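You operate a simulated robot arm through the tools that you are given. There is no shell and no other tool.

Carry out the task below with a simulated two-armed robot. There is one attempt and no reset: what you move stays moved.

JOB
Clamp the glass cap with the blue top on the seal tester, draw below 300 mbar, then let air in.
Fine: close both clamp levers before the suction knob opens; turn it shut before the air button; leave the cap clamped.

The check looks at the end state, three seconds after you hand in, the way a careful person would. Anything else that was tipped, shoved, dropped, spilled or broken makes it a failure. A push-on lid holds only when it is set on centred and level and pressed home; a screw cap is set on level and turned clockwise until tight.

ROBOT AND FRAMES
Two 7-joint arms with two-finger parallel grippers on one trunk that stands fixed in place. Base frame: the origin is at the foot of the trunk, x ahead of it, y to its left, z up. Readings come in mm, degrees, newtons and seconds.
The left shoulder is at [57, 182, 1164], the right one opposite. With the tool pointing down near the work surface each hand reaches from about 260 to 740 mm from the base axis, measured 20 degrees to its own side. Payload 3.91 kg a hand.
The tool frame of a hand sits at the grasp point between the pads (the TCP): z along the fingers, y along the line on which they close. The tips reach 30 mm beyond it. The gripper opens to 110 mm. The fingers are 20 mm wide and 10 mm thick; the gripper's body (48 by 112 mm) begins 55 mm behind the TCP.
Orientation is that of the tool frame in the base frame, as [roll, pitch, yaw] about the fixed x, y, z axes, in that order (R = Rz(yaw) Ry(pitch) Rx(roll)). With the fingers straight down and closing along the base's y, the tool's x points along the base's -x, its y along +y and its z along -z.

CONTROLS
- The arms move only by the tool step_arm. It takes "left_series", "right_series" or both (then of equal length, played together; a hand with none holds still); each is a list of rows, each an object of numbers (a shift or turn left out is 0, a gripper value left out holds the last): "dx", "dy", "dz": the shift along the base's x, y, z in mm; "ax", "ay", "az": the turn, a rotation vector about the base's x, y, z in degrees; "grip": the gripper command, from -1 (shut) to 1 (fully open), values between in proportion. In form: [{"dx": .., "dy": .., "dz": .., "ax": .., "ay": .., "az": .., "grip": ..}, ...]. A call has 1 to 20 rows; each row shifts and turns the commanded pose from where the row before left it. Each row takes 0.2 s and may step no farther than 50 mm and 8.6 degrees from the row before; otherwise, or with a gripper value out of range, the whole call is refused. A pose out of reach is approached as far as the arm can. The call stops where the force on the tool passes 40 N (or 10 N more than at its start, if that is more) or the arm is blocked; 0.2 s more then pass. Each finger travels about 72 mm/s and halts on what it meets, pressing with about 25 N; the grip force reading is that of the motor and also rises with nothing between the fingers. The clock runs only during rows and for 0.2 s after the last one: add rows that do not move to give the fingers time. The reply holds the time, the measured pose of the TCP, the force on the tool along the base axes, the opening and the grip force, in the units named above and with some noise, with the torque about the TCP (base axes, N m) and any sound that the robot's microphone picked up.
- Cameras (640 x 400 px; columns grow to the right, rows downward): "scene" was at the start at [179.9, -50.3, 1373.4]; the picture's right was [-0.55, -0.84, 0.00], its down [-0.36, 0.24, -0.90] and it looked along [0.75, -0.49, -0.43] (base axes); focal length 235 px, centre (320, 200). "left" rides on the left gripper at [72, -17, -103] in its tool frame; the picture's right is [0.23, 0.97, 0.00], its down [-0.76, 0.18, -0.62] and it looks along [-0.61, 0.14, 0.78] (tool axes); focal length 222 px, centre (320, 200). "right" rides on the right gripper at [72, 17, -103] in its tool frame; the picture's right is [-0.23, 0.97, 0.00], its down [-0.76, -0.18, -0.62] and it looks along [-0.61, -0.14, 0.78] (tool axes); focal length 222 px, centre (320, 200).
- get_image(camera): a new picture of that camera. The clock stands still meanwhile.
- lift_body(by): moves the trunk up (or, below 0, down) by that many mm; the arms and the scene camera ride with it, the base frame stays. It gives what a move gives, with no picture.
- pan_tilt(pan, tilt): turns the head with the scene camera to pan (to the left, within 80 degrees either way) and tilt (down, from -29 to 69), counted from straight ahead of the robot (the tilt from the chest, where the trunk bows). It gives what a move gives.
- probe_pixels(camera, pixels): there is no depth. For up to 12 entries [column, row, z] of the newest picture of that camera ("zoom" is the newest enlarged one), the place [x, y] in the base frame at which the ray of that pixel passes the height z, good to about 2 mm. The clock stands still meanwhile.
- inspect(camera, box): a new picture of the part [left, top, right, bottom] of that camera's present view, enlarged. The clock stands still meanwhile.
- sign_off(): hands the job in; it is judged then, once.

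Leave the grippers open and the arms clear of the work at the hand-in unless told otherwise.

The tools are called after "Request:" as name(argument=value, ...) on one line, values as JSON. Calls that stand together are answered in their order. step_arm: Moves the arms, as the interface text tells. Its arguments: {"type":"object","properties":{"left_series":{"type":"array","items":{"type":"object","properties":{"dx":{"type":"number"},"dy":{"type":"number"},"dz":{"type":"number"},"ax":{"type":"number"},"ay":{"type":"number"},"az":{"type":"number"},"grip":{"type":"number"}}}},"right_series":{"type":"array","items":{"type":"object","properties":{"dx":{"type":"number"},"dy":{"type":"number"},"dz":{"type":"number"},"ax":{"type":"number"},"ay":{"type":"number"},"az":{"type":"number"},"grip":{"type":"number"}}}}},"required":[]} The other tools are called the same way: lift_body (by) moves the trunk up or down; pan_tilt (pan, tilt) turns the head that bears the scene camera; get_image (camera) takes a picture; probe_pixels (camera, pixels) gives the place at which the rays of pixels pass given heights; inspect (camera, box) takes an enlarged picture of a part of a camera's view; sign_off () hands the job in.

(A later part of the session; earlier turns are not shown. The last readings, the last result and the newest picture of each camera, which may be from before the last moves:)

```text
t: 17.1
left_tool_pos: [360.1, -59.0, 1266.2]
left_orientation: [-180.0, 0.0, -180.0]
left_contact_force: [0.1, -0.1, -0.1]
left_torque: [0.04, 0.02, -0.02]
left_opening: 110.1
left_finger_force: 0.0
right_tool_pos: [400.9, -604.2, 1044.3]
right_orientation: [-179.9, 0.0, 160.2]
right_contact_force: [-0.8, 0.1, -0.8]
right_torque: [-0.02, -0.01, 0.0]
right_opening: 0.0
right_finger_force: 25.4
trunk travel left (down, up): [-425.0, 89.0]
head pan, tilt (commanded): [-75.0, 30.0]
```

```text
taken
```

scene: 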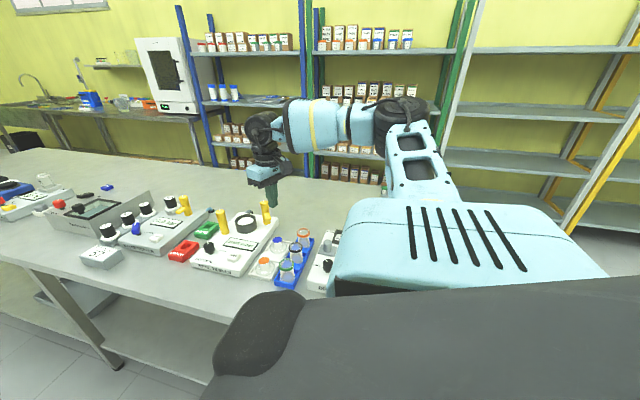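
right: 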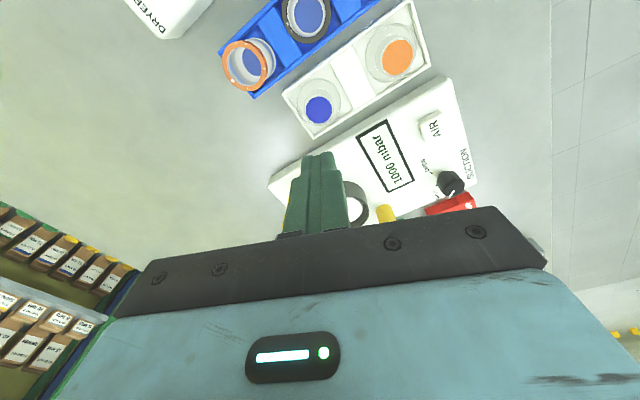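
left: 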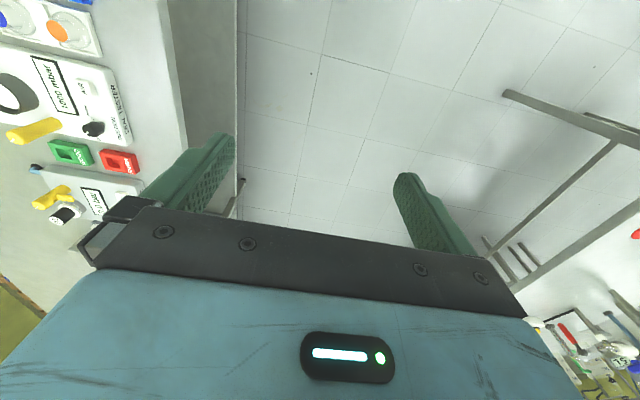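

The gripper shows opening 0: the cap slipped out at the start of the lift and still stands in its tray pocket at (318,110). I'll look closely at the cap to check its state and profile.

Request:
inspect(camera="scene", box=[255, 228, 300, 265])

Request:
inspect(camera="right", box=[260, 60, 380, 150])

```text
10.81 times, centred on (278, 246) of scene
```

zoom: 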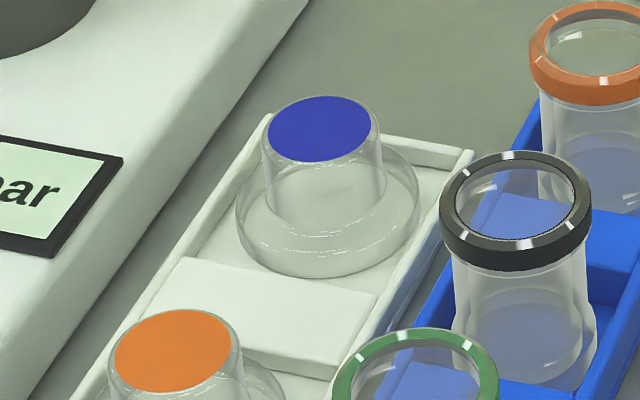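

```text
4.44 times, centred on (320, 105) of right
```

zoom: 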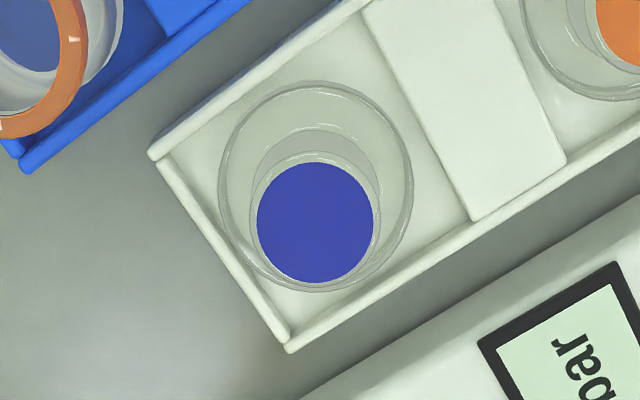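

The cap stands upright and unmoved. I'll zoom in as far as possible on its silhouette to see where the crown is best held.

Request:
inspect(camera="scene", box=[268, 234, 292, 256])

```text
16.00 times, centred on (280, 245) of scene
```

zoom: 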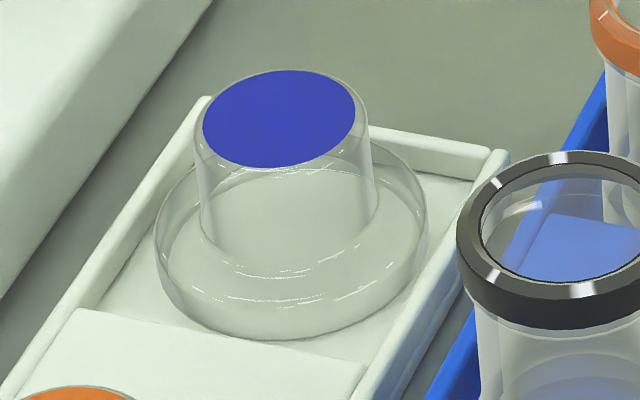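

The crown is practically cylindrical (Ø≈33) with a rounded top edge, so a deeper hold and a slower lift should work. I'll reopen to 60 mm and come down again to z≈905.

Request:
step_arm(right_series=[{"grip": 0.09}, {}, {"dz": -40}, {"dz": -40}, {"dz": -35}, {"dz": -15}, {"dz": -9}, {}])

Request:
inspect(camera="right", box=[240, 100, 400, 220])

```text
t: 18.9
left_tool_pos: [360.6, -60.9, 1266.4]
left_orientation: [-180.0, 0.1, -180.0]
left_contact_force: [-0.1, 0.2, 0.1]
left_torque: [0.01, -0.01, 0.01]
left_opening: 110.2
left_finger_force: 0.1
right_tool_pos: [399.3, -604.8, 904.5]
right_orientation: [-179.8, 0.0, 160.1]
right_contact_force: [0.3, -0.1, -0.5]
right_torque: [0.02, 0.0, -0.04]
right_opening: 60.0
right_finger_force: 0.2
trunk travel left (down, up): [-425.0, 89.0]
head pan, tilt (commanded): [-75.0, 30.0]
```

```text
3.33 times, centred on (320, 160) of right
```

zoom: 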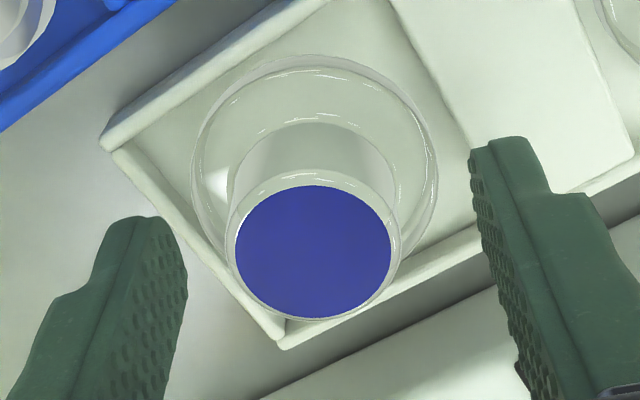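

The cap's top is nearer z≈890, so the tips had only ~12 mm of crown. I'll shift 1 mm to centre and creep deeper in small steps, watching the force.

Request:
step_arm(right_series=[{"dx": -0.5, "dy": -0.8, "dz": -1.5}, {"dz": -1.5}, {"dz": -1}, {"dz": -1}, {}])

```text
t: 20.1
left_tool_pos: [360.3, -59.5, 1266.0]
left_orientation: [179.9, -0.1, 180.0]
left_contact_force: [0.4, -0.4, -0.2]
left_torque: [-0.01, -0.04, -0.01]
left_opening: 110.1
left_finger_force: 0.1
right_tool_pos: [400.1, -605.1, 901.1]
right_orientation: [-179.8, 0.0, 160.1]
right_contact_force: [-0.7, -0.7, -0.1]
right_torque: [0.01, 0.0, -0.01]
right_opening: 59.6
right_finger_force: 0.0
trunk travel left (down, up): [-425.0, 89.0]
head pan, tilt (commanded): [-75.0, 30.0]
```

No contact yet. Since at 60 mm the tips are outside the flange, I'll narrow to 44 mm (over the flange, clear of the crown) and then creep down until I feel the flange.

Request:
step_arm(right_series=[{"grip": -0.2}, {}, {}])

Request:
inspect(camera="right", box=[240, 100, 400, 220])

Request:
inspect(camera="scene", box=[262, 225, 298, 260])

```text
t: 20.9
left_tool_pos: [361.8, -59.7, 1267.4]
left_orientation: [-180.0, 0.0, 179.9]
left_contact_force: [-0.1, 0.1, 0.3]
left_torque: [-0.02, 0.01, -0.01]
left_opening: 110.0
left_finger_force: 0.1
right_tool_pos: [399.7, -603.9, 900.4]
right_orientation: [-179.7, 0.0, 160.1]
right_contact_force: [-0.6, -1.5, -0.4]
right_torque: [0.01, 0.0, 0.0]
right_opening: 44.0
right_finger_force: 0.1
trunk travel left (down, up): [-425.0, 89.0]
head pan, tilt (commanded): [-75.0, 30.0]
```

```text
3.33 times, centred on (320, 160) of right
```

zoom: 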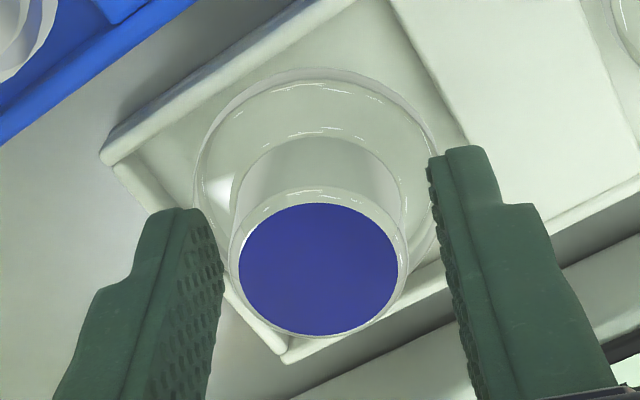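

```text
11.43 times, centred on (280, 242) of scene
```

zoom: 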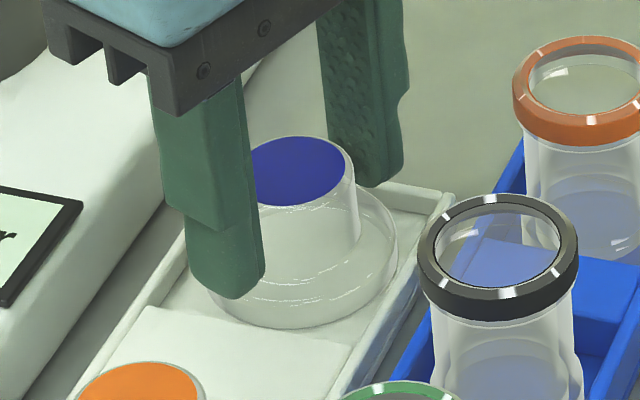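

Centred and clear of crown. I'll creep down 1 mm per row and watch for contact force.

Request:
step_arm(right_series=[{"dz": -1}, {"dz": -1}, {"dz": -1}, {}])

```text
t: 21.9
left_tool_pos: [361.1, -59.2, 1265.9]
left_orientation: [-180.0, 0.0, -179.9]
left_contact_force: [0.1, -0.3, 0.2]
left_torque: [0.03, 0.0, 0.0]
left_opening: 110.2
left_finger_force: 0.0
right_tool_pos: [400.0, -605.1, 897.9]
right_orientation: [-179.8, 0.1, 160.1]
right_contact_force: [-0.3, 0.4, -0.9]
right_torque: [0.03, -0.03, 0.01]
right_opening: 43.8
right_finger_force: 0.1
trunk travel left (down, up): [-425.0, 89.0]
head pan, tilt (commanded): [-75.0, 30.0]
```

Still no contact (z≈897.5). Continue creeping.

Request:
step_arm(right_series=[{"dz": -1}, {"dz": -1}, {"dz": -1}, {}])

```text
t: 22.9
left_tool_pos: [360.7, -59.1, 1266.8]
left_orientation: [-180.0, 0.0, 180.0]
left_contact_force: [-0.7, 0.0, -0.5]
left_torque: [0.02, 0.02, 0.02]
left_opening: 110.2
left_finger_force: 0.0
right_tool_pos: [399.4, -604.1, 895.1]
right_orientation: [-179.9, 0.1, 160.1]
right_contact_force: [-0.8, -0.5, 4.5]
right_torque: [0.08, -0.02, 0.0]
right_opening: 43.8
right_finger_force: 0.0
trunk travel left (down, up): [-425.0, 89.0]
head pan, tilt (commanded): [-75.0, 30.0]
```

Contact felt: +4.5 N at z≈895, so the flange top is ≈865. I'll back up 1.5 mm, close, and then lift very slowly, checking the opening.

Request:
step_arm(right_series=[{"dz": 1.5}, {"grip": -1}, {}, {}, {}, {}])

Request:
step_arm(right_series=[{"dz": 1}, {"dz": 1}, {"dz": 1}, {}])

```text
t: 24.3
left_tool_pos: [360.5, -60.1, 1265.2]
left_orientation: [-179.9, 0.0, -179.9]
left_contact_force: [0.8, 0.6, 0.4]
left_torque: [-0.02, 0.0, -0.01]
left_opening: 109.9
left_finger_force: 0.0
right_tool_pos: [399.6, -605.3, 896.5]
right_orientation: [-179.7, 0.0, 160.1]
right_contact_force: [0.4, -0.8, 0.6]
right_torque: [-0.04, 0.0, -0.02]
right_opening: 32.4
right_finger_force: 24.7
trunk travel left (down, up): [-425.0, 89.0]
head pan, tilt (commanded): [-75.0, 30.0]
```

```text
t: 25.3
left_tool_pos: [359.8, -60.7, 1266.5]
left_orientation: [-180.0, -0.1, 180.0]
left_contact_force: [0.2, 0.0, 0.5]
left_torque: [-0.03, 0.01, 0.0]
left_opening: 110.1
left_finger_force: 0.0
right_tool_pos: [401.3, -605.0, 898.8]
right_orientation: [-179.8, 0.0, 160.1]
right_contact_force: [-0.8, 0.4, 0.6]
right_torque: [0.0, 0.0, -0.01]
right_opening: 32.7
right_finger_force: 24.3
trunk travel left (down, up): [-425.0, 89.0]
head pan, tilt (commanded): [-75.0, 30.0]
```

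Opening holds at 32.7. I'll check in the pictures whether the cap is rising with the hand.

Request:
inspect(camera="right", box=[240, 100, 400, 220])

Request:
step_arm(right_series=[{"dz": 2}, {"dz": 2}, {"dz": 2}, {"dz": 2}, {}])

Request:
inspect(camera="right", box=[240, 100, 400, 220])

Request:
inspect(camera="scene", box=[262, 225, 298, 260])

```text
3.33 times, centred on (320, 160) of right
```

zoom: 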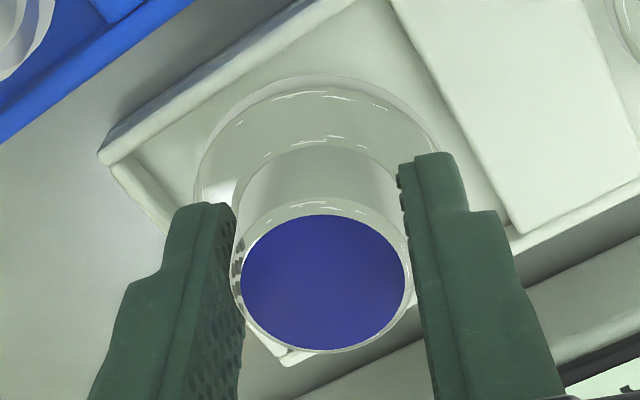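

```text
t: 26.5
left_tool_pos: [360.2, -59.2, 1265.9]
left_orientation: [-179.9, 0.1, 180.0]
left_contact_force: [-0.8, 1.0, 0.3]
left_torque: [0.03, -0.04, 0.02]
left_opening: 110.0
left_finger_force: 0.1
right_tool_pos: [399.6, -605.9, 906.4]
right_orientation: [-179.8, 0.0, 160.1]
right_contact_force: [-0.8, 0.1, -0.8]
right_torque: [-0.03, 0.01, 0.0]
right_opening: 32.4
right_finger_force: 25.1
trunk travel left (down, up): [-425.0, 89.0]
head pan, tilt (commanded): [-75.0, 30.0]
```

```text
3.33 times, centred on (320, 160) of right
```

zoom: 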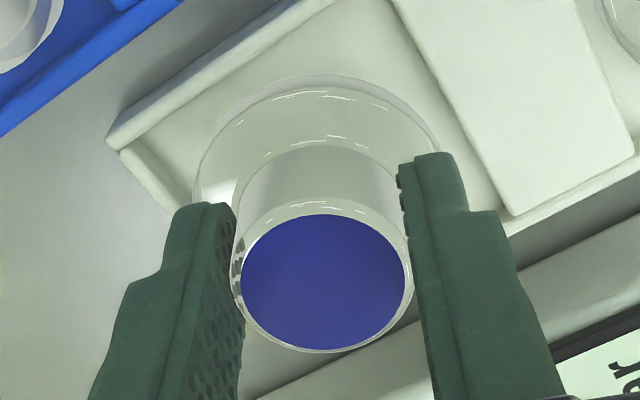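

```text
11.43 times, centred on (280, 242) of scene
```

zoom: 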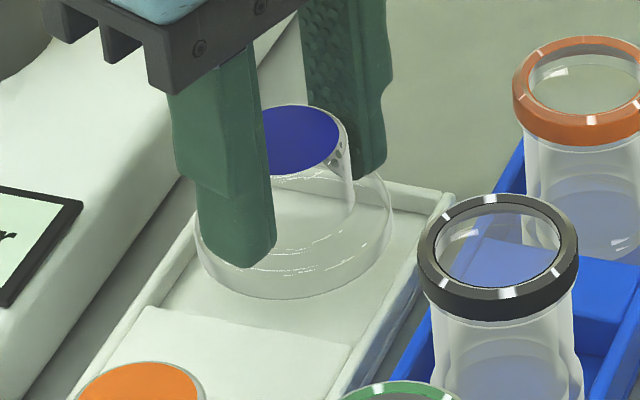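

The cap now rises cleanly with the hand and sits level. I'll keep lifting gently (10 mm per row) to z≈1040.

Request:
step_arm(right_series=[{"dz": 5}, {"dz": 8}, {"dz": 10}, {"dz": 10}, {"dz": 10}, {"dz": 10}, {"dz": 10}, {"dz": 12}, {"dz": 12}, {"dz": 12}, {"dz": 12}, {"dz": 12}, {"dz": 8}, {"dz": 4}, {}])

Request:
inspect(camera="right", box=[240, 100, 400, 220])

```text
t: 29.7
left_tool_pos: [360.7, -59.3, 1266.3]
left_orientation: [-180.0, 0.1, -180.0]
left_contact_force: [0.2, 1.0, 0.7]
left_torque: [-0.02, 0.0, 0.0]
left_opening: 110.1
left_finger_force: 0.1
right_tool_pos: [400.5, -605.9, 1041.2]
right_orientation: [-179.8, -0.1, 160.0]
right_contact_force: [-0.2, 0.3, -0.8]
right_torque: [-0.05, 0.0, 0.01]
right_opening: 32.9
right_finger_force: 24.9
trunk travel left (down, up): [-425.0, 89.0]
head pan, tilt (commanded): [-75.0, 30.0]
```

```text
3.33 times, centred on (320, 160) of right
```

zoom: 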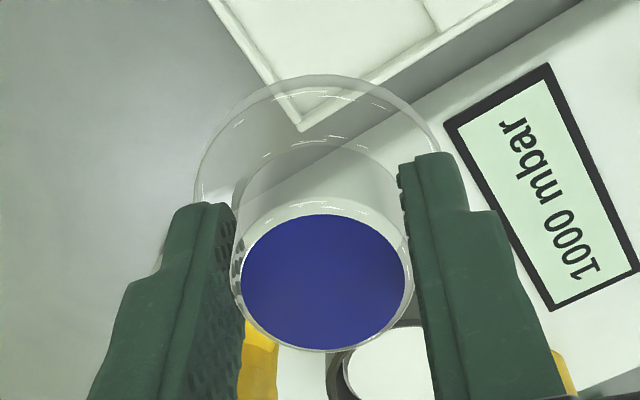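

Held firmly. Now carry it gently to above the ring at (532,-646), staying at z≈1041.

Request:
step_arm(right_series=[{"dx": 10, "dy": -3}, {"dx": 17, "dy": -5.2}, {"dx": 17, "dy": -5.2}, {"dx": 17, "dy": -5.2}, {"dx": 17, "dy": -5.2}, {"dx": 17, "dy": -5.2}, {"dx": 17, "dy": -5.2}, {"dx": 14, "dy": -4.3}, {"dx": 6, "dy": -2}, {}])

Request:
get_image(camera="right")

Request:
get_image(camera="scene")

```text
t: 31.9
left_tool_pos: [360.0, -58.8, 1265.6]
left_orientation: [-180.0, 0.0, -180.0]
left_contact_force: [0.3, 0.5, 0.4]
left_torque: [-0.01, -0.02, 0.01]
left_opening: 110.0
left_finger_force: 0.1
right_tool_pos: [514.9, -634.7, 1043.5]
right_orientation: [-179.6, 0.1, 159.9]
right_contact_force: [0.2, 0.4, -0.9]
right_torque: [-0.01, -0.01, -0.01]
right_opening: 32.8
right_finger_force: 24.9
right hand out of reach, approached as far as the arm can: row 7, 8
trunk travel left (down, up): [-425.0, 89.0]
head pan, tilt (commanded): [-75.0, 30.0]
```

```text
taken
```

right: 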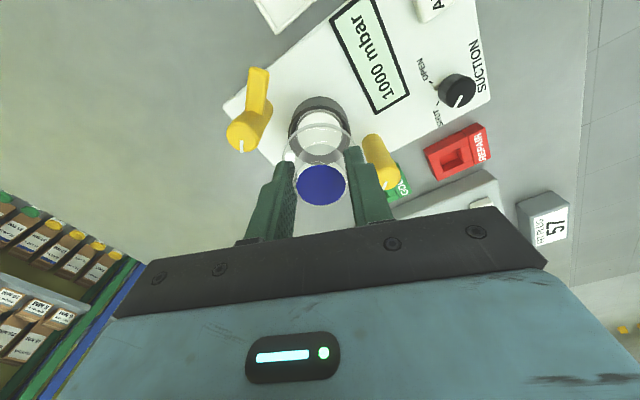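

```text
taken
```

scene: 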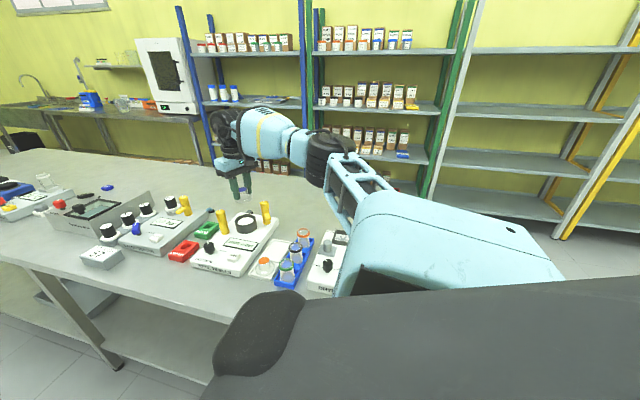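

At yaw 160 the arm falls short, (515,-635). I'll turn back to yaw 139.5° where the ring was reachable, then finish the approach.

Request:
step_arm(right_series=[{"az": -5}, {"az": -5}, {"az": -5}, {"az": -5.4}, {}])

```text
t: 33.1
left_tool_pos: [361.5, -59.3, 1266.0]
left_orientation: [179.9, 0.0, 179.9]
left_contact_force: [1.3, -0.3, -0.5]
left_torque: [0.0, -0.04, -0.02]
left_opening: 109.9
left_finger_force: 0.0
right_tool_pos: [516.7, -636.6, 1042.3]
right_orientation: [-179.9, 0.0, 139.7]
right_contact_force: [-0.5, 0.6, -0.7]
right_torque: [0.01, -0.01, 0.01]
right_opening: 32.5
right_finger_force: 24.8
trunk travel left (down, up): [-425.0, 89.0]
head pan, tilt (commanded): [-75.0, 30.0]
```

Yaw is 139.7° at (516.7,-636.6). Now the remaining ≈(15,-10) mm to the ring centre.

Request:
step_arm(right_series=[{"dx": 5, "dy": -3}, {"dx": 5, "dy": -3.5}, {"dx": 5, "dy": -3}, {}])

Request:
get_image(camera="right")

Request:
inspect(camera="right", box=[230, 80, 410, 210])

Request:
inspect(camera="scene", box=[200, 160, 290, 250])

```text
t: 34.1
left_tool_pos: [361.3, -59.9, 1266.4]
left_orientation: [179.9, 0.0, 180.0]
left_contact_force: [-0.2, -0.3, -0.2]
left_torque: [-0.02, -0.01, -0.03]
left_opening: 110.0
left_finger_force: 0.0
right_tool_pos: [531.3, -645.5, 1042.7]
right_orientation: [-179.8, 0.0, 139.7]
right_contact_force: [0.1, -0.2, -1.0]
right_torque: [0.03, 0.04, -0.02]
right_opening: 32.4
right_finger_force: 25.1
trunk travel left (down, up): [-425.0, 89.0]
head pan, tilt (commanded): [-75.0, 30.0]
```

```text
taken
```

right: 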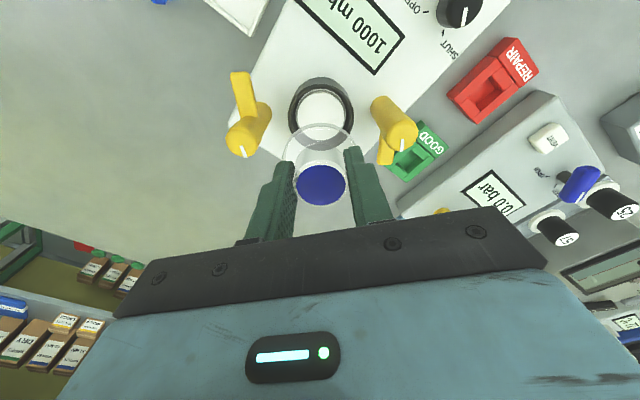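

```text
3.08 times, centred on (320, 145) of right
```

zoom: 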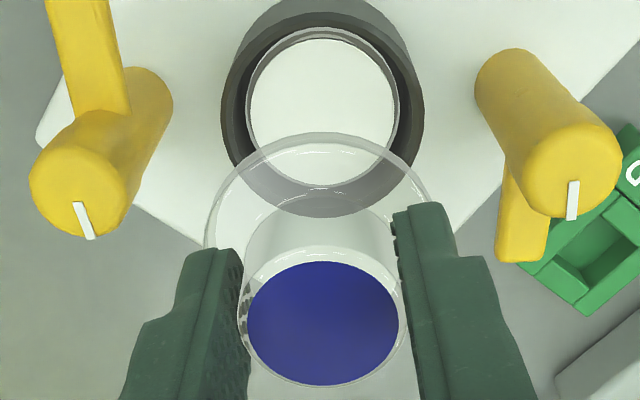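

```text
4.44 times, centred on (245, 205) of scene
```

zoom: 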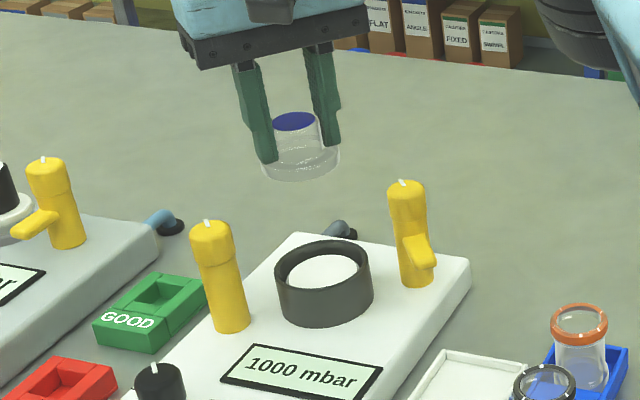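

The ring's centre appears at (320.6,117.4) and the TCP line predicts (320,118): centred within 1 mm. I'll zoom strongly on the ring to understand the seat before lowering.

Request:
inspect(camera="right", box=[283, 74, 360, 160])

Request:
inspect(camera="scene", box=[228, 200, 264, 240])

```text
4.65 times, centred on (322, 117) of right
```

zoom: 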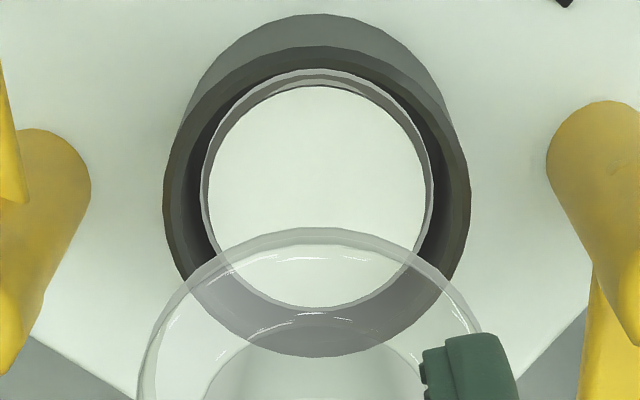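

```text
10.00 times, centred on (246, 220) of scene
```

zoom: 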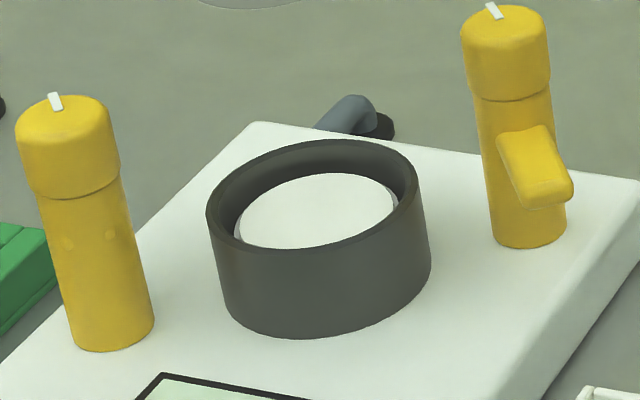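

Now it's clear: the seat is a cup (outer Ø≈66, inner Ø≈58, rim z≈920) with the white pad inside; the Ø55 flange drops in. I'll correct about (+0.3,+1.2) mm and lower to z≈972 (flange just above the rim), then compare flange and cup circles directly.

Request:
step_arm(right_series=[{"dx": 0.3, "dy": 1.2, "dz": -10}, {"dz": -12}, {"dz": -12}, {"dz": -12}, {"dz": -12}, {"dz": -8}, {"dz": -4}, {}])

Request:
inspect(camera="right", box=[240, 90, 400, 220])

Request:
inspect(camera="scene", box=[222, 190, 270, 240])

```text
t: 35.9
left_tool_pos: [360.8, -59.2, 1264.7]
left_orientation: [-180.0, -0.1, 180.0]
left_contact_force: [0.2, 0.1, 0.3]
left_torque: [0.02, 0.0, 0.0]
left_opening: 109.9
left_finger_force: 0.1
right_tool_pos: [531.7, -644.3, 972.9]
right_orientation: [-179.7, -0.1, 139.7]
right_contact_force: [0.1, -0.3, -0.8]
right_torque: [0.0, -0.03, 0.01]
right_opening: 32.7
right_finger_force: 25.0
trunk travel left (down, up): [-425.0, 89.0]
head pan, tilt (commanded): [-75.0, 30.0]
```

```text
3.08 times, centred on (320, 155) of right
```

zoom: 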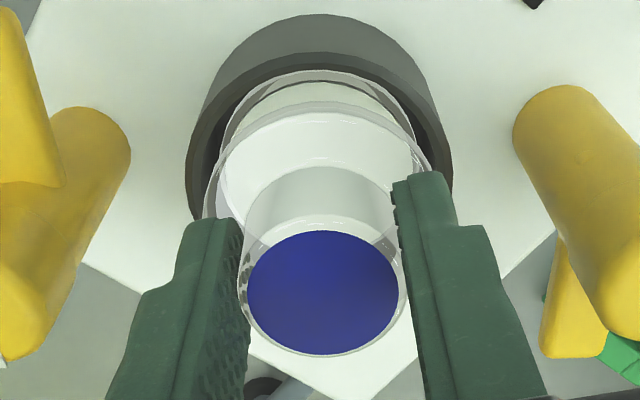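

```text
8.00 times, centred on (246, 215) of scene
```

zoom: 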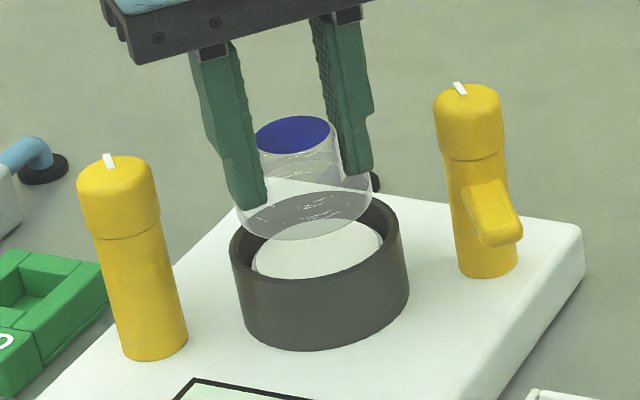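

The flange is about 8–10 mm above the rim. In the right view it's centred sideways; I'll zoom the scene view more to check the other direction.

Request:
inspect(camera="scene", box=[230, 200, 262, 224])

Request:
inspect(camera="right", box=[275, 105, 365, 170])

```text
16.00 times, centred on (246, 212) of scene
```

zoom: 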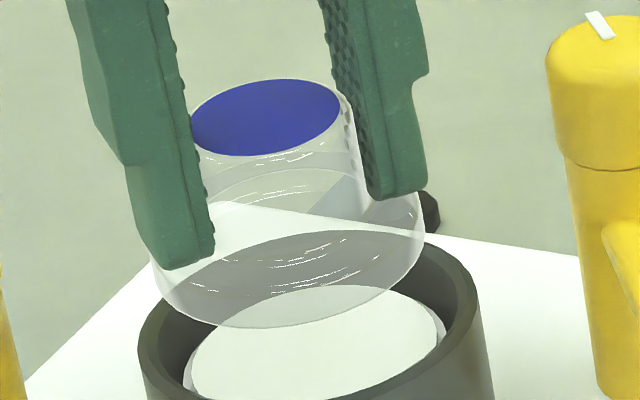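

```text
6.15 times, centred on (320, 138) of right
```

zoom: 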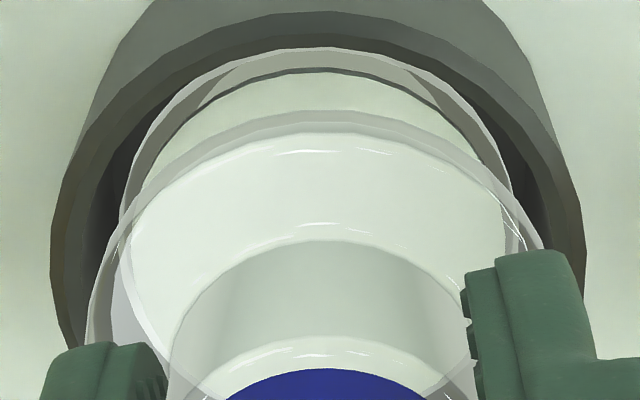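

Comparing both views suggests the flange is still ~15 mm above the rim and the cap should go ~2–3 mm farther from the robot (direction (0.59,-0.81)). I'll shift by (1.3,-1.8), lower 9 mm in small steps, and measure again.

Request:
step_arm(right_series=[{"dx": 1.3, "dy": -1.8}, {"dz": -3}, {"dz": -3}, {"dz": -3}, {}])

Request:
inspect(camera="scene", box=[230, 204, 262, 228])

Request:
inspect(camera="right", box=[270, 100, 370, 180])

```text
t: 37.1
left_tool_pos: [360.7, -60.4, 1266.1]
left_orientation: [179.9, 0.0, -180.0]
left_contact_force: [0.7, -0.3, -0.5]
left_torque: [0.01, 0.0, 0.02]
left_opening: 110.0
left_finger_force: 0.0
right_tool_pos: [532.3, -646.5, 963.4]
right_orientation: [-179.7, 0.1, 139.7]
right_contact_force: [-0.4, -0.5, -0.7]
right_torque: [0.02, -0.02, 0.01]
right_opening: 32.6
right_finger_force: 25.1
trunk travel left (down, up): [-425.0, 89.0]
head pan, tilt (commanded): [-75.0, 30.0]
```

```text
16.00 times, centred on (246, 216) of scene
```

zoom: 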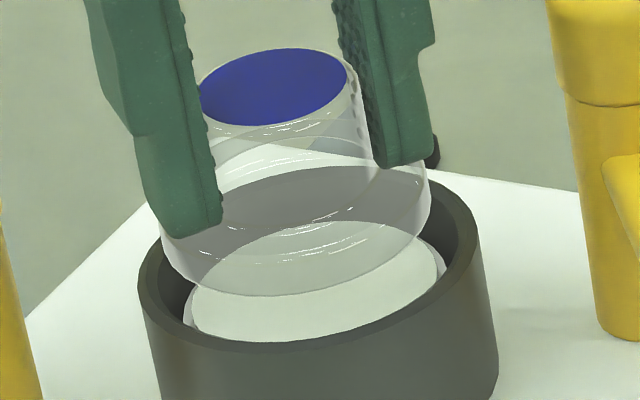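

```text
5.00 times, centred on (320, 140) of right
```

zoom: 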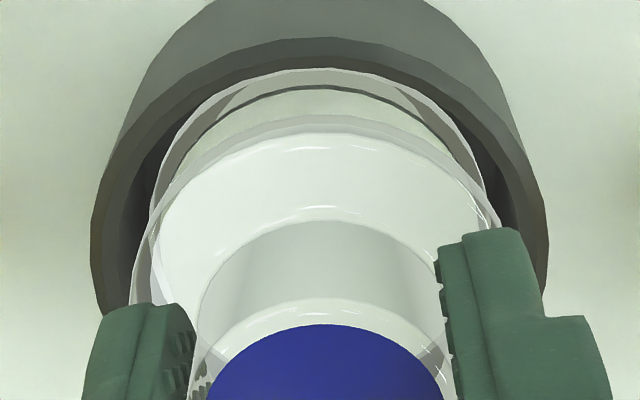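

Both views now agree the flange is ~9 mm above the rim and about 1 mm too far to the right of the image (direction (0.8,0.59)). I'll correct (-1.0,-0.7) and lower 5 mm more, then re-measure with tight zooms.

Request:
step_arm(right_series=[{"dx": -1.0, "dy": -0.7}, {"dz": -2.5}, {"dz": -2.5}, {}])

Request:
inspect(camera="scene", box=[230, 206, 262, 230])

Request:
inspect(camera="right", box=[270, 100, 370, 180])

```text
t: 38.1
left_tool_pos: [360.9, -59.9, 1267.2]
left_orientation: [-180.0, 0.0, 180.0]
left_contact_force: [-0.1, -1.0, 0.5]
left_torque: [0.0, 0.05, 0.0]
left_opening: 109.9
left_finger_force: 0.0
right_tool_pos: [531.6, -646.7, 957.7]
right_orientation: [-179.8, 0.0, 139.7]
right_contact_force: [-0.5, 0.2, -0.1]
right_torque: [0.0, -0.02, 0.04]
right_opening: 32.5
right_finger_force: 24.8
trunk travel left (down, up): [-425.0, 89.0]
head pan, tilt (commanded): [-75.0, 30.0]
```

```text
16.00 times, centred on (246, 218) of scene
```

zoom: 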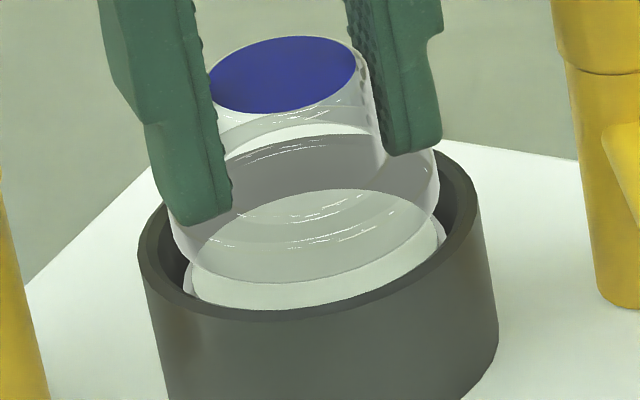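

```text
5.00 times, centred on (320, 140) of right
```

zoom: 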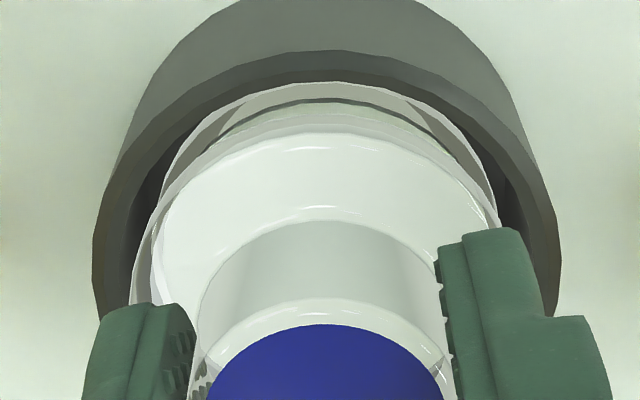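

Sideways the circles now match within ~0.4 mm. For the near/far direction, I'll zoom tightly at the near side of the rim and on the far side from the scene.

Request:
inspect(camera="right", box=[295, 105, 345, 135])

Request:
inspect(camera="scene", box=[238, 206, 258, 224])

```text
12.80 times, centred on (320, 120) of right
```

zoom: 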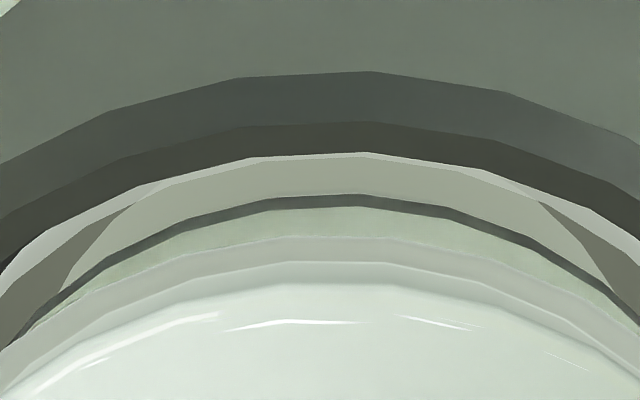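

```text
16.00 times, centred on (248, 215) of scene
```

zoom: 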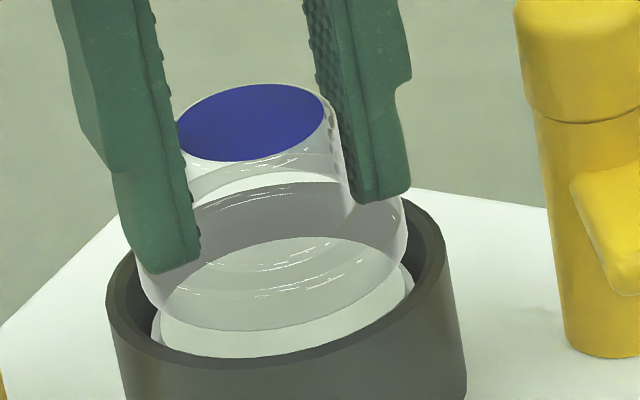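

From the two views I estimate the cap ~1.3 mm too far from the robot. I'll shift (-0.7,+1.0) and lower 3 mm in 1 mm rows, watching the force.

Request:
step_arm(right_series=[{"dx": -0.7, "dy": 1.0}, {"dz": -1}, {"dz": -1}, {"dz": -1}, {}])

Request:
inspect(camera="scene", box=[230, 206, 262, 230])

Request:
inspect(camera="right", box=[270, 100, 370, 180])

```text
t: 39.3
left_tool_pos: [360.1, -60.2, 1265.5]
left_orientation: [180.0, -0.2, -180.0]
left_contact_force: [0.4, 0.7, -0.4]
left_torque: [0.0, 0.0, 0.01]
left_opening: 110.0
left_finger_force: 0.0
right_tool_pos: [532.3, -646.4, 955.1]
right_orientation: [-179.8, 0.0, 139.7]
right_contact_force: [0.4, -0.6, -0.2]
right_torque: [0.0, 0.02, 0.03]
right_opening: 32.7
right_finger_force: 25.0
trunk travel left (down, up): [-425.0, 89.0]
head pan, tilt (commanded): [-75.0, 30.0]
```

```text
16.00 times, centred on (246, 218) of scene
```

zoom: 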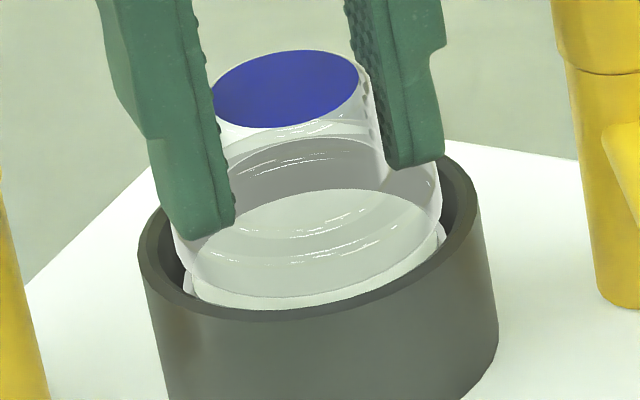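

```text
5.00 times, centred on (320, 140) of right
```

zoom: 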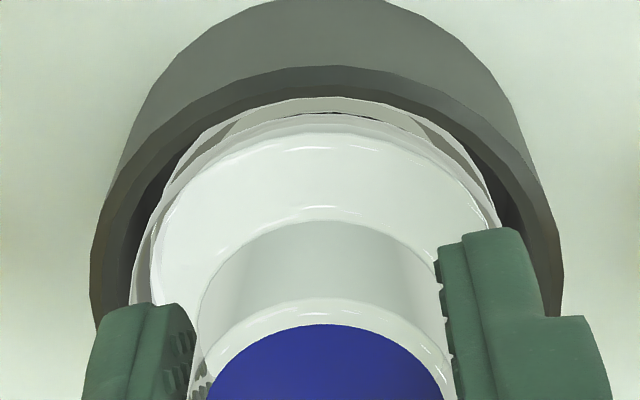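

Flange now looks concentric inside the rim from both views (gaps about even). Lowering 3 mm more in 1 mm rows, watching the force.

Request:
step_arm(right_series=[{"dz": -1}, {"dz": -1}, {"dz": -1}, {}])

Request:
inspect(camera="scene", box=[230, 206, 262, 230])

```text
t: 40.3
left_tool_pos: [360.7, -60.8, 1265.9]
left_orientation: [-180.0, -0.1, 180.0]
left_contact_force: [-0.1, 0.7, 0.8]
left_torque: [0.0, 0.0, 0.03]
left_opening: 109.9
left_finger_force: 0.0
right_tool_pos: [532.3, -646.7, 953.0]
right_orientation: [-179.8, 0.0, 139.8]
right_contact_force: [0.4, 1.1, -0.6]
right_torque: [0.0, 0.02, 0.02]
right_opening: 32.8
right_finger_force: 25.5
trunk travel left (down, up): [-425.0, 89.0]
head pan, tilt (commanded): [-75.0, 30.0]
```

```text
16.00 times, centred on (246, 218) of scene
```

zoom: 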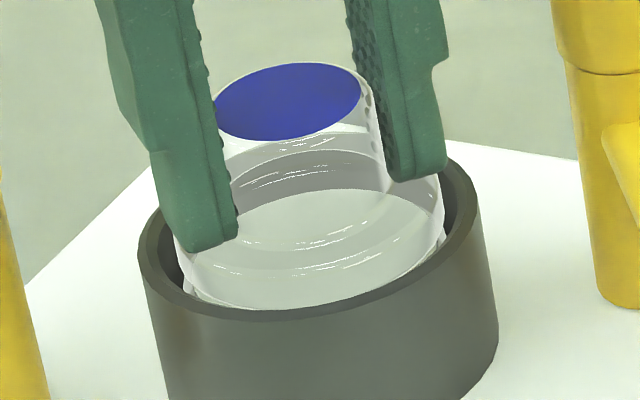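

No contact yet; the flange is entering the cup. Continuing in 1 mm rows.

Request:
step_arm(right_series=[{"dz": -1}, {"dz": -1}, {"dz": -1}, {}])

Request:
inspect(camera="scene", box=[230, 206, 262, 230])

Request:
inspect(camera="right", box=[270, 100, 370, 180])

```text
t: 41.3
left_tool_pos: [360.9, -59.6, 1266.0]
left_orientation: [-179.9, 0.0, -180.0]
left_contact_force: [0.1, 0.7, 0.0]
left_torque: [0.0, -0.02, -0.01]
left_opening: 110.2
left_finger_force: 0.1
right_tool_pos: [531.9, -646.3, 948.0]
right_orientation: [-179.7, 0.0, 139.7]
right_contact_force: [0.7, 0.5, -0.6]
right_torque: [0.01, 0.02, 0.01]
right_opening: 32.7
right_finger_force: 25.1
trunk travel left (down, up): [-425.0, 89.0]
head pan, tilt (commanded): [-75.0, 30.0]
```

```text
16.00 times, centred on (246, 218) of scene
```

zoom: 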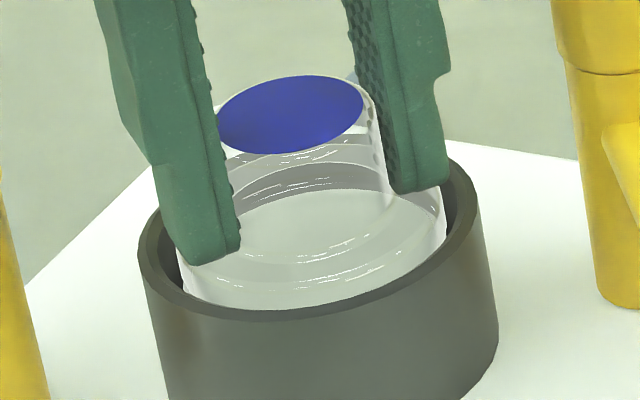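

```text
5.00 times, centred on (320, 140) of right
```

zoom: 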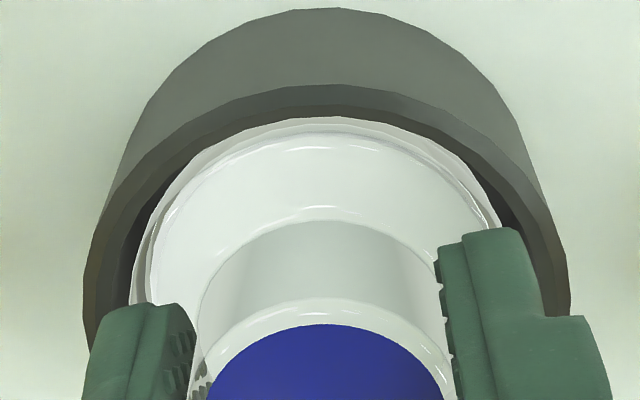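

The flange is in the cup and concentric, no side force. Two more 1 mm steps to find the seat.

Request:
step_arm(right_series=[{"dz": -1}, {"dz": -1}, {}])

```text
t: 42.1
left_tool_pos: [361.8, -60.0, 1265.7]
left_orientation: [-180.0, 0.0, -180.0]
left_contact_force: [-0.1, -0.3, 0.5]
left_torque: [0.0, 0.01, -0.01]
left_opening: 109.9
left_finger_force: 0.0
right_tool_pos: [530.3, -645.7, 947.4]
right_orientation: [-179.7, 0.0, 139.7]
right_contact_force: [0.1, -0.2, 0.2]
right_torque: [0.0, -0.02, 0.01]
right_opening: 32.5
right_finger_force: 24.7
trunk travel left (down, up): [-425.0, 89.0]
head pan, tilt (commanded): [-75.0, 30.0]
```

Still free at z≈946.5. Continuing by single millimetres.

Request:
step_arm(right_series=[{"dz": -1}, {"dz": -1}, {}])

Request:
inspect(camera="scene", box=[230, 206, 262, 230])

```text
t: 42.9
left_tool_pos: [361.0, -58.1, 1266.4]
left_orientation: [179.9, 0.0, 180.0]
left_contact_force: [0.5, -0.2, 0.3]
left_torque: [0.0, 0.01, 0.03]
left_opening: 110.0
left_finger_force: 0.0
right_tool_pos: [531.4, -646.0, 945.8]
right_orientation: [-179.8, 0.1, 139.6]
right_contact_force: [-0.2, -0.1, 5.6]
right_torque: [-0.06, -0.03, 0.02]
right_opening: 32.8
right_finger_force: 25.4
trunk travel left (down, up): [-425.0, 89.0]
head pan, tilt (commanded): [-75.0, 30.0]
```

```text
16.00 times, centred on (246, 218) of scene
```

zoom: 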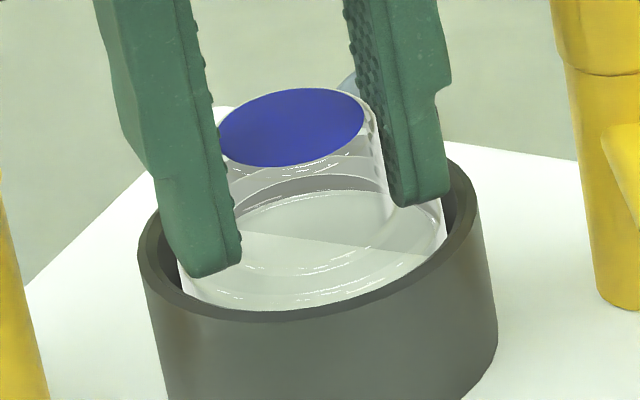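

Seated: +5.6 N upward at z≈945. The fingertips are slightly below the cup rim, so I'll loosen by only ~1.3 mm, rise 8 mm, and only then open wider.

Request:
step_arm(right_series=[{"grip": -0.38}, {}, {"dz": 1}, {"dz": 2}, {"dz": 3}, {"dz": 3}, {}])

Request:
inspect(camera="scene", box=[230, 206, 262, 230])

Request:
inspect(camera="right", box=[270, 100, 370, 180])

```text
t: 44.5
left_tool_pos: [361.7, -60.3, 1266.7]
left_orientation: [-180.0, 0.0, 180.0]
left_contact_force: [0.3, -0.3, -0.7]
left_torque: [-0.01, 0.04, 0.03]
left_opening: 109.6
left_finger_force: 0.1
right_tool_pos: [530.9, -646.2, 955.8]
right_orientation: [-179.7, 0.0, 139.7]
right_contact_force: [0.3, 0.9, -0.3]
right_torque: [-0.03, -0.04, -0.02]
right_opening: 34.1
right_finger_force: 0.1
trunk travel left (down, up): [-425.0, 89.0]
head pan, tilt (commanded): [-75.0, 30.0]
```

```text
16.00 times, centred on (246, 218) of scene
```

zoom: 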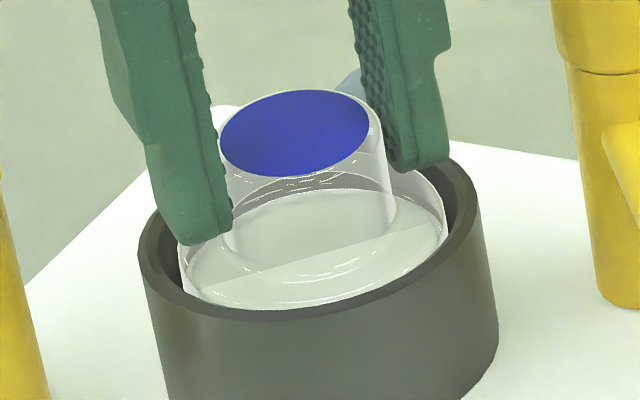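

```text
5.00 times, centred on (320, 140) of right
```

zoom: 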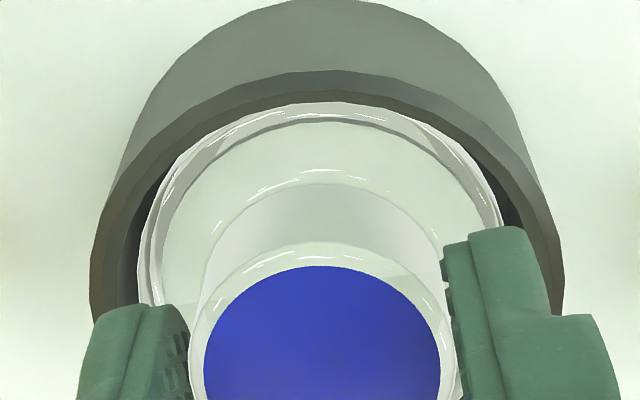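

The cap sits level in the cup with the fingers free. Now I open a bit, rise above the lever tops (tips > 980) and go over to lever B at about (479.5,-686.5).

Request:
step_arm(right_series=[{"dz": 8, "grip": -0.25}, {"dz": 20}, {"dz": 30}, {"dx": -17, "dy": -13.5, "grip": -0.05}, {"dx": -17, "dy": -13.5}, {"dx": -17, "dy": -13}, {}])

Request:
get_image(camera="right")

Request:
inspect(camera="scene", box=[205, 180, 285, 240])

```text
t: 46.1
left_tool_pos: [361.5, -59.3, 1266.4]
left_orientation: [179.9, 0.1, -180.0]
left_contact_force: [0.0, 0.5, 0.4]
left_torque: [-0.02, 0.01, 0.03]
left_opening: 109.9
left_finger_force: 0.2
right_tool_pos: [480.7, -686.5, 1011.2]
right_orientation: [-179.7, 0.0, 139.7]
right_contact_force: [-0.4, 0.9, 0.5]
right_torque: [-0.01, 0.01, -0.01]
right_opening: 52.4
right_finger_force: 0.0
trunk travel left (down, up): [-425.0, 89.0]
head pan, tilt (commanded): [-75.0, 30.0]
```

```text
taken
```

right: 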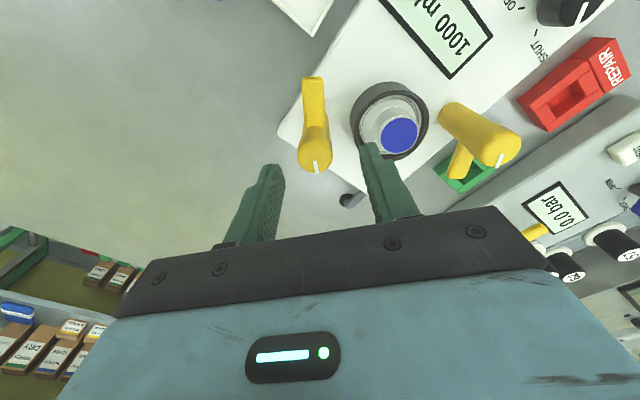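

```text
6.67 times, centred on (245, 210) of scene
```

zoom: 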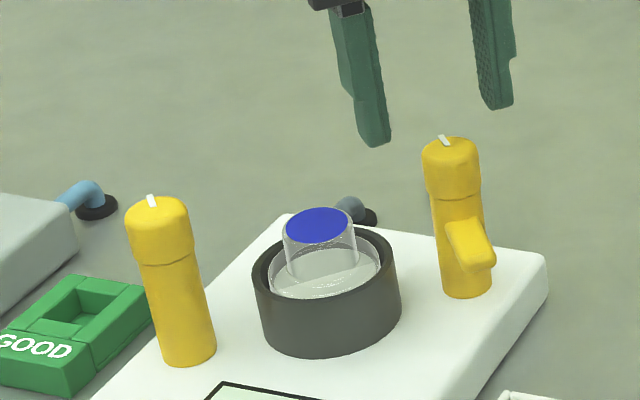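

The cap sits upright in the cup. Lever B's top is at about (316,156) where I expect (320,154.5). Zooming in to measure.

Request:
inspect(camera="right", box=[270, 100, 370, 190])

Request:
inspect(camera="scene", box=[255, 185, 285, 235])

```text
4.44 times, centred on (320, 145) of right
```

zoom: 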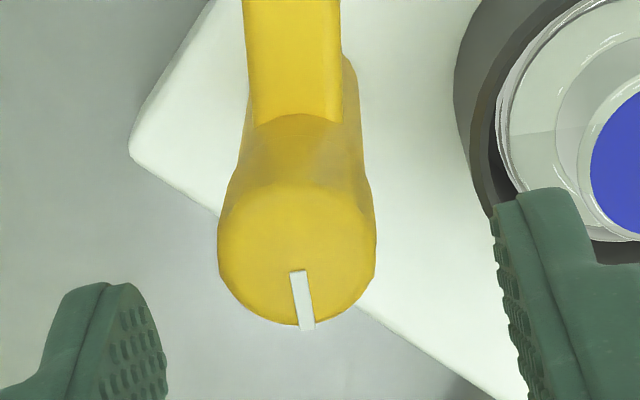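

```text
8.00 times, centred on (270, 210) of scene
```

zoom: 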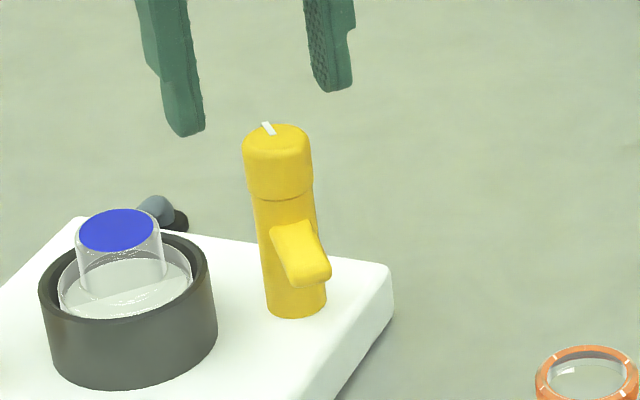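

Lever B's top is a Ø≈25 mm circle centred at zoom (297,256). I'll probe that pixel with the tool for an accurate position, with the scene view as a second source.

Request:
probe_pixels(camera="zoom", pixels=[[277, 138, 960], [277, 138, 965], [277, 138, 970]])

Request:
inspect(camera="right", box=[270, 100, 370, 190])

Request:
probe_pixels(camera="zoom", pixels=[[297, 256, 960], [297, 256, 965], [297, 256, 970], [219, 250, 965], [376, 250, 965], [297, 185, 965], [300, 327, 965]])

```text
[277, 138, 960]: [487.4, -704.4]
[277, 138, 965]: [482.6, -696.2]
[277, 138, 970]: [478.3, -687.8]
```

```text
4.44 times, centred on (320, 145) of right
```

zoom: 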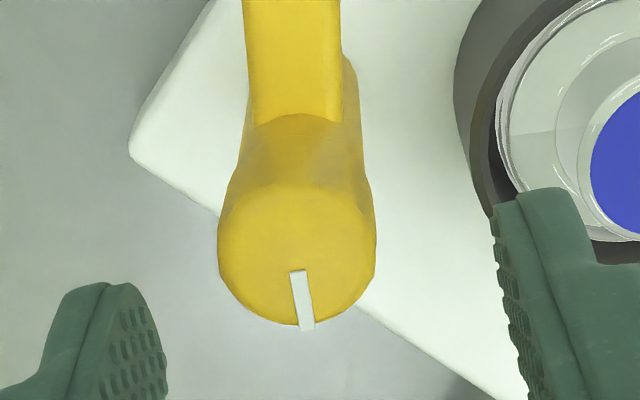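

```text
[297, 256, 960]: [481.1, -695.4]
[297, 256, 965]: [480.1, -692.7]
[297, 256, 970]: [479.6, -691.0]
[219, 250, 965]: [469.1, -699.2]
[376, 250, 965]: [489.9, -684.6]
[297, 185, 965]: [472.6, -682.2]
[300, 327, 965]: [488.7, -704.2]
```

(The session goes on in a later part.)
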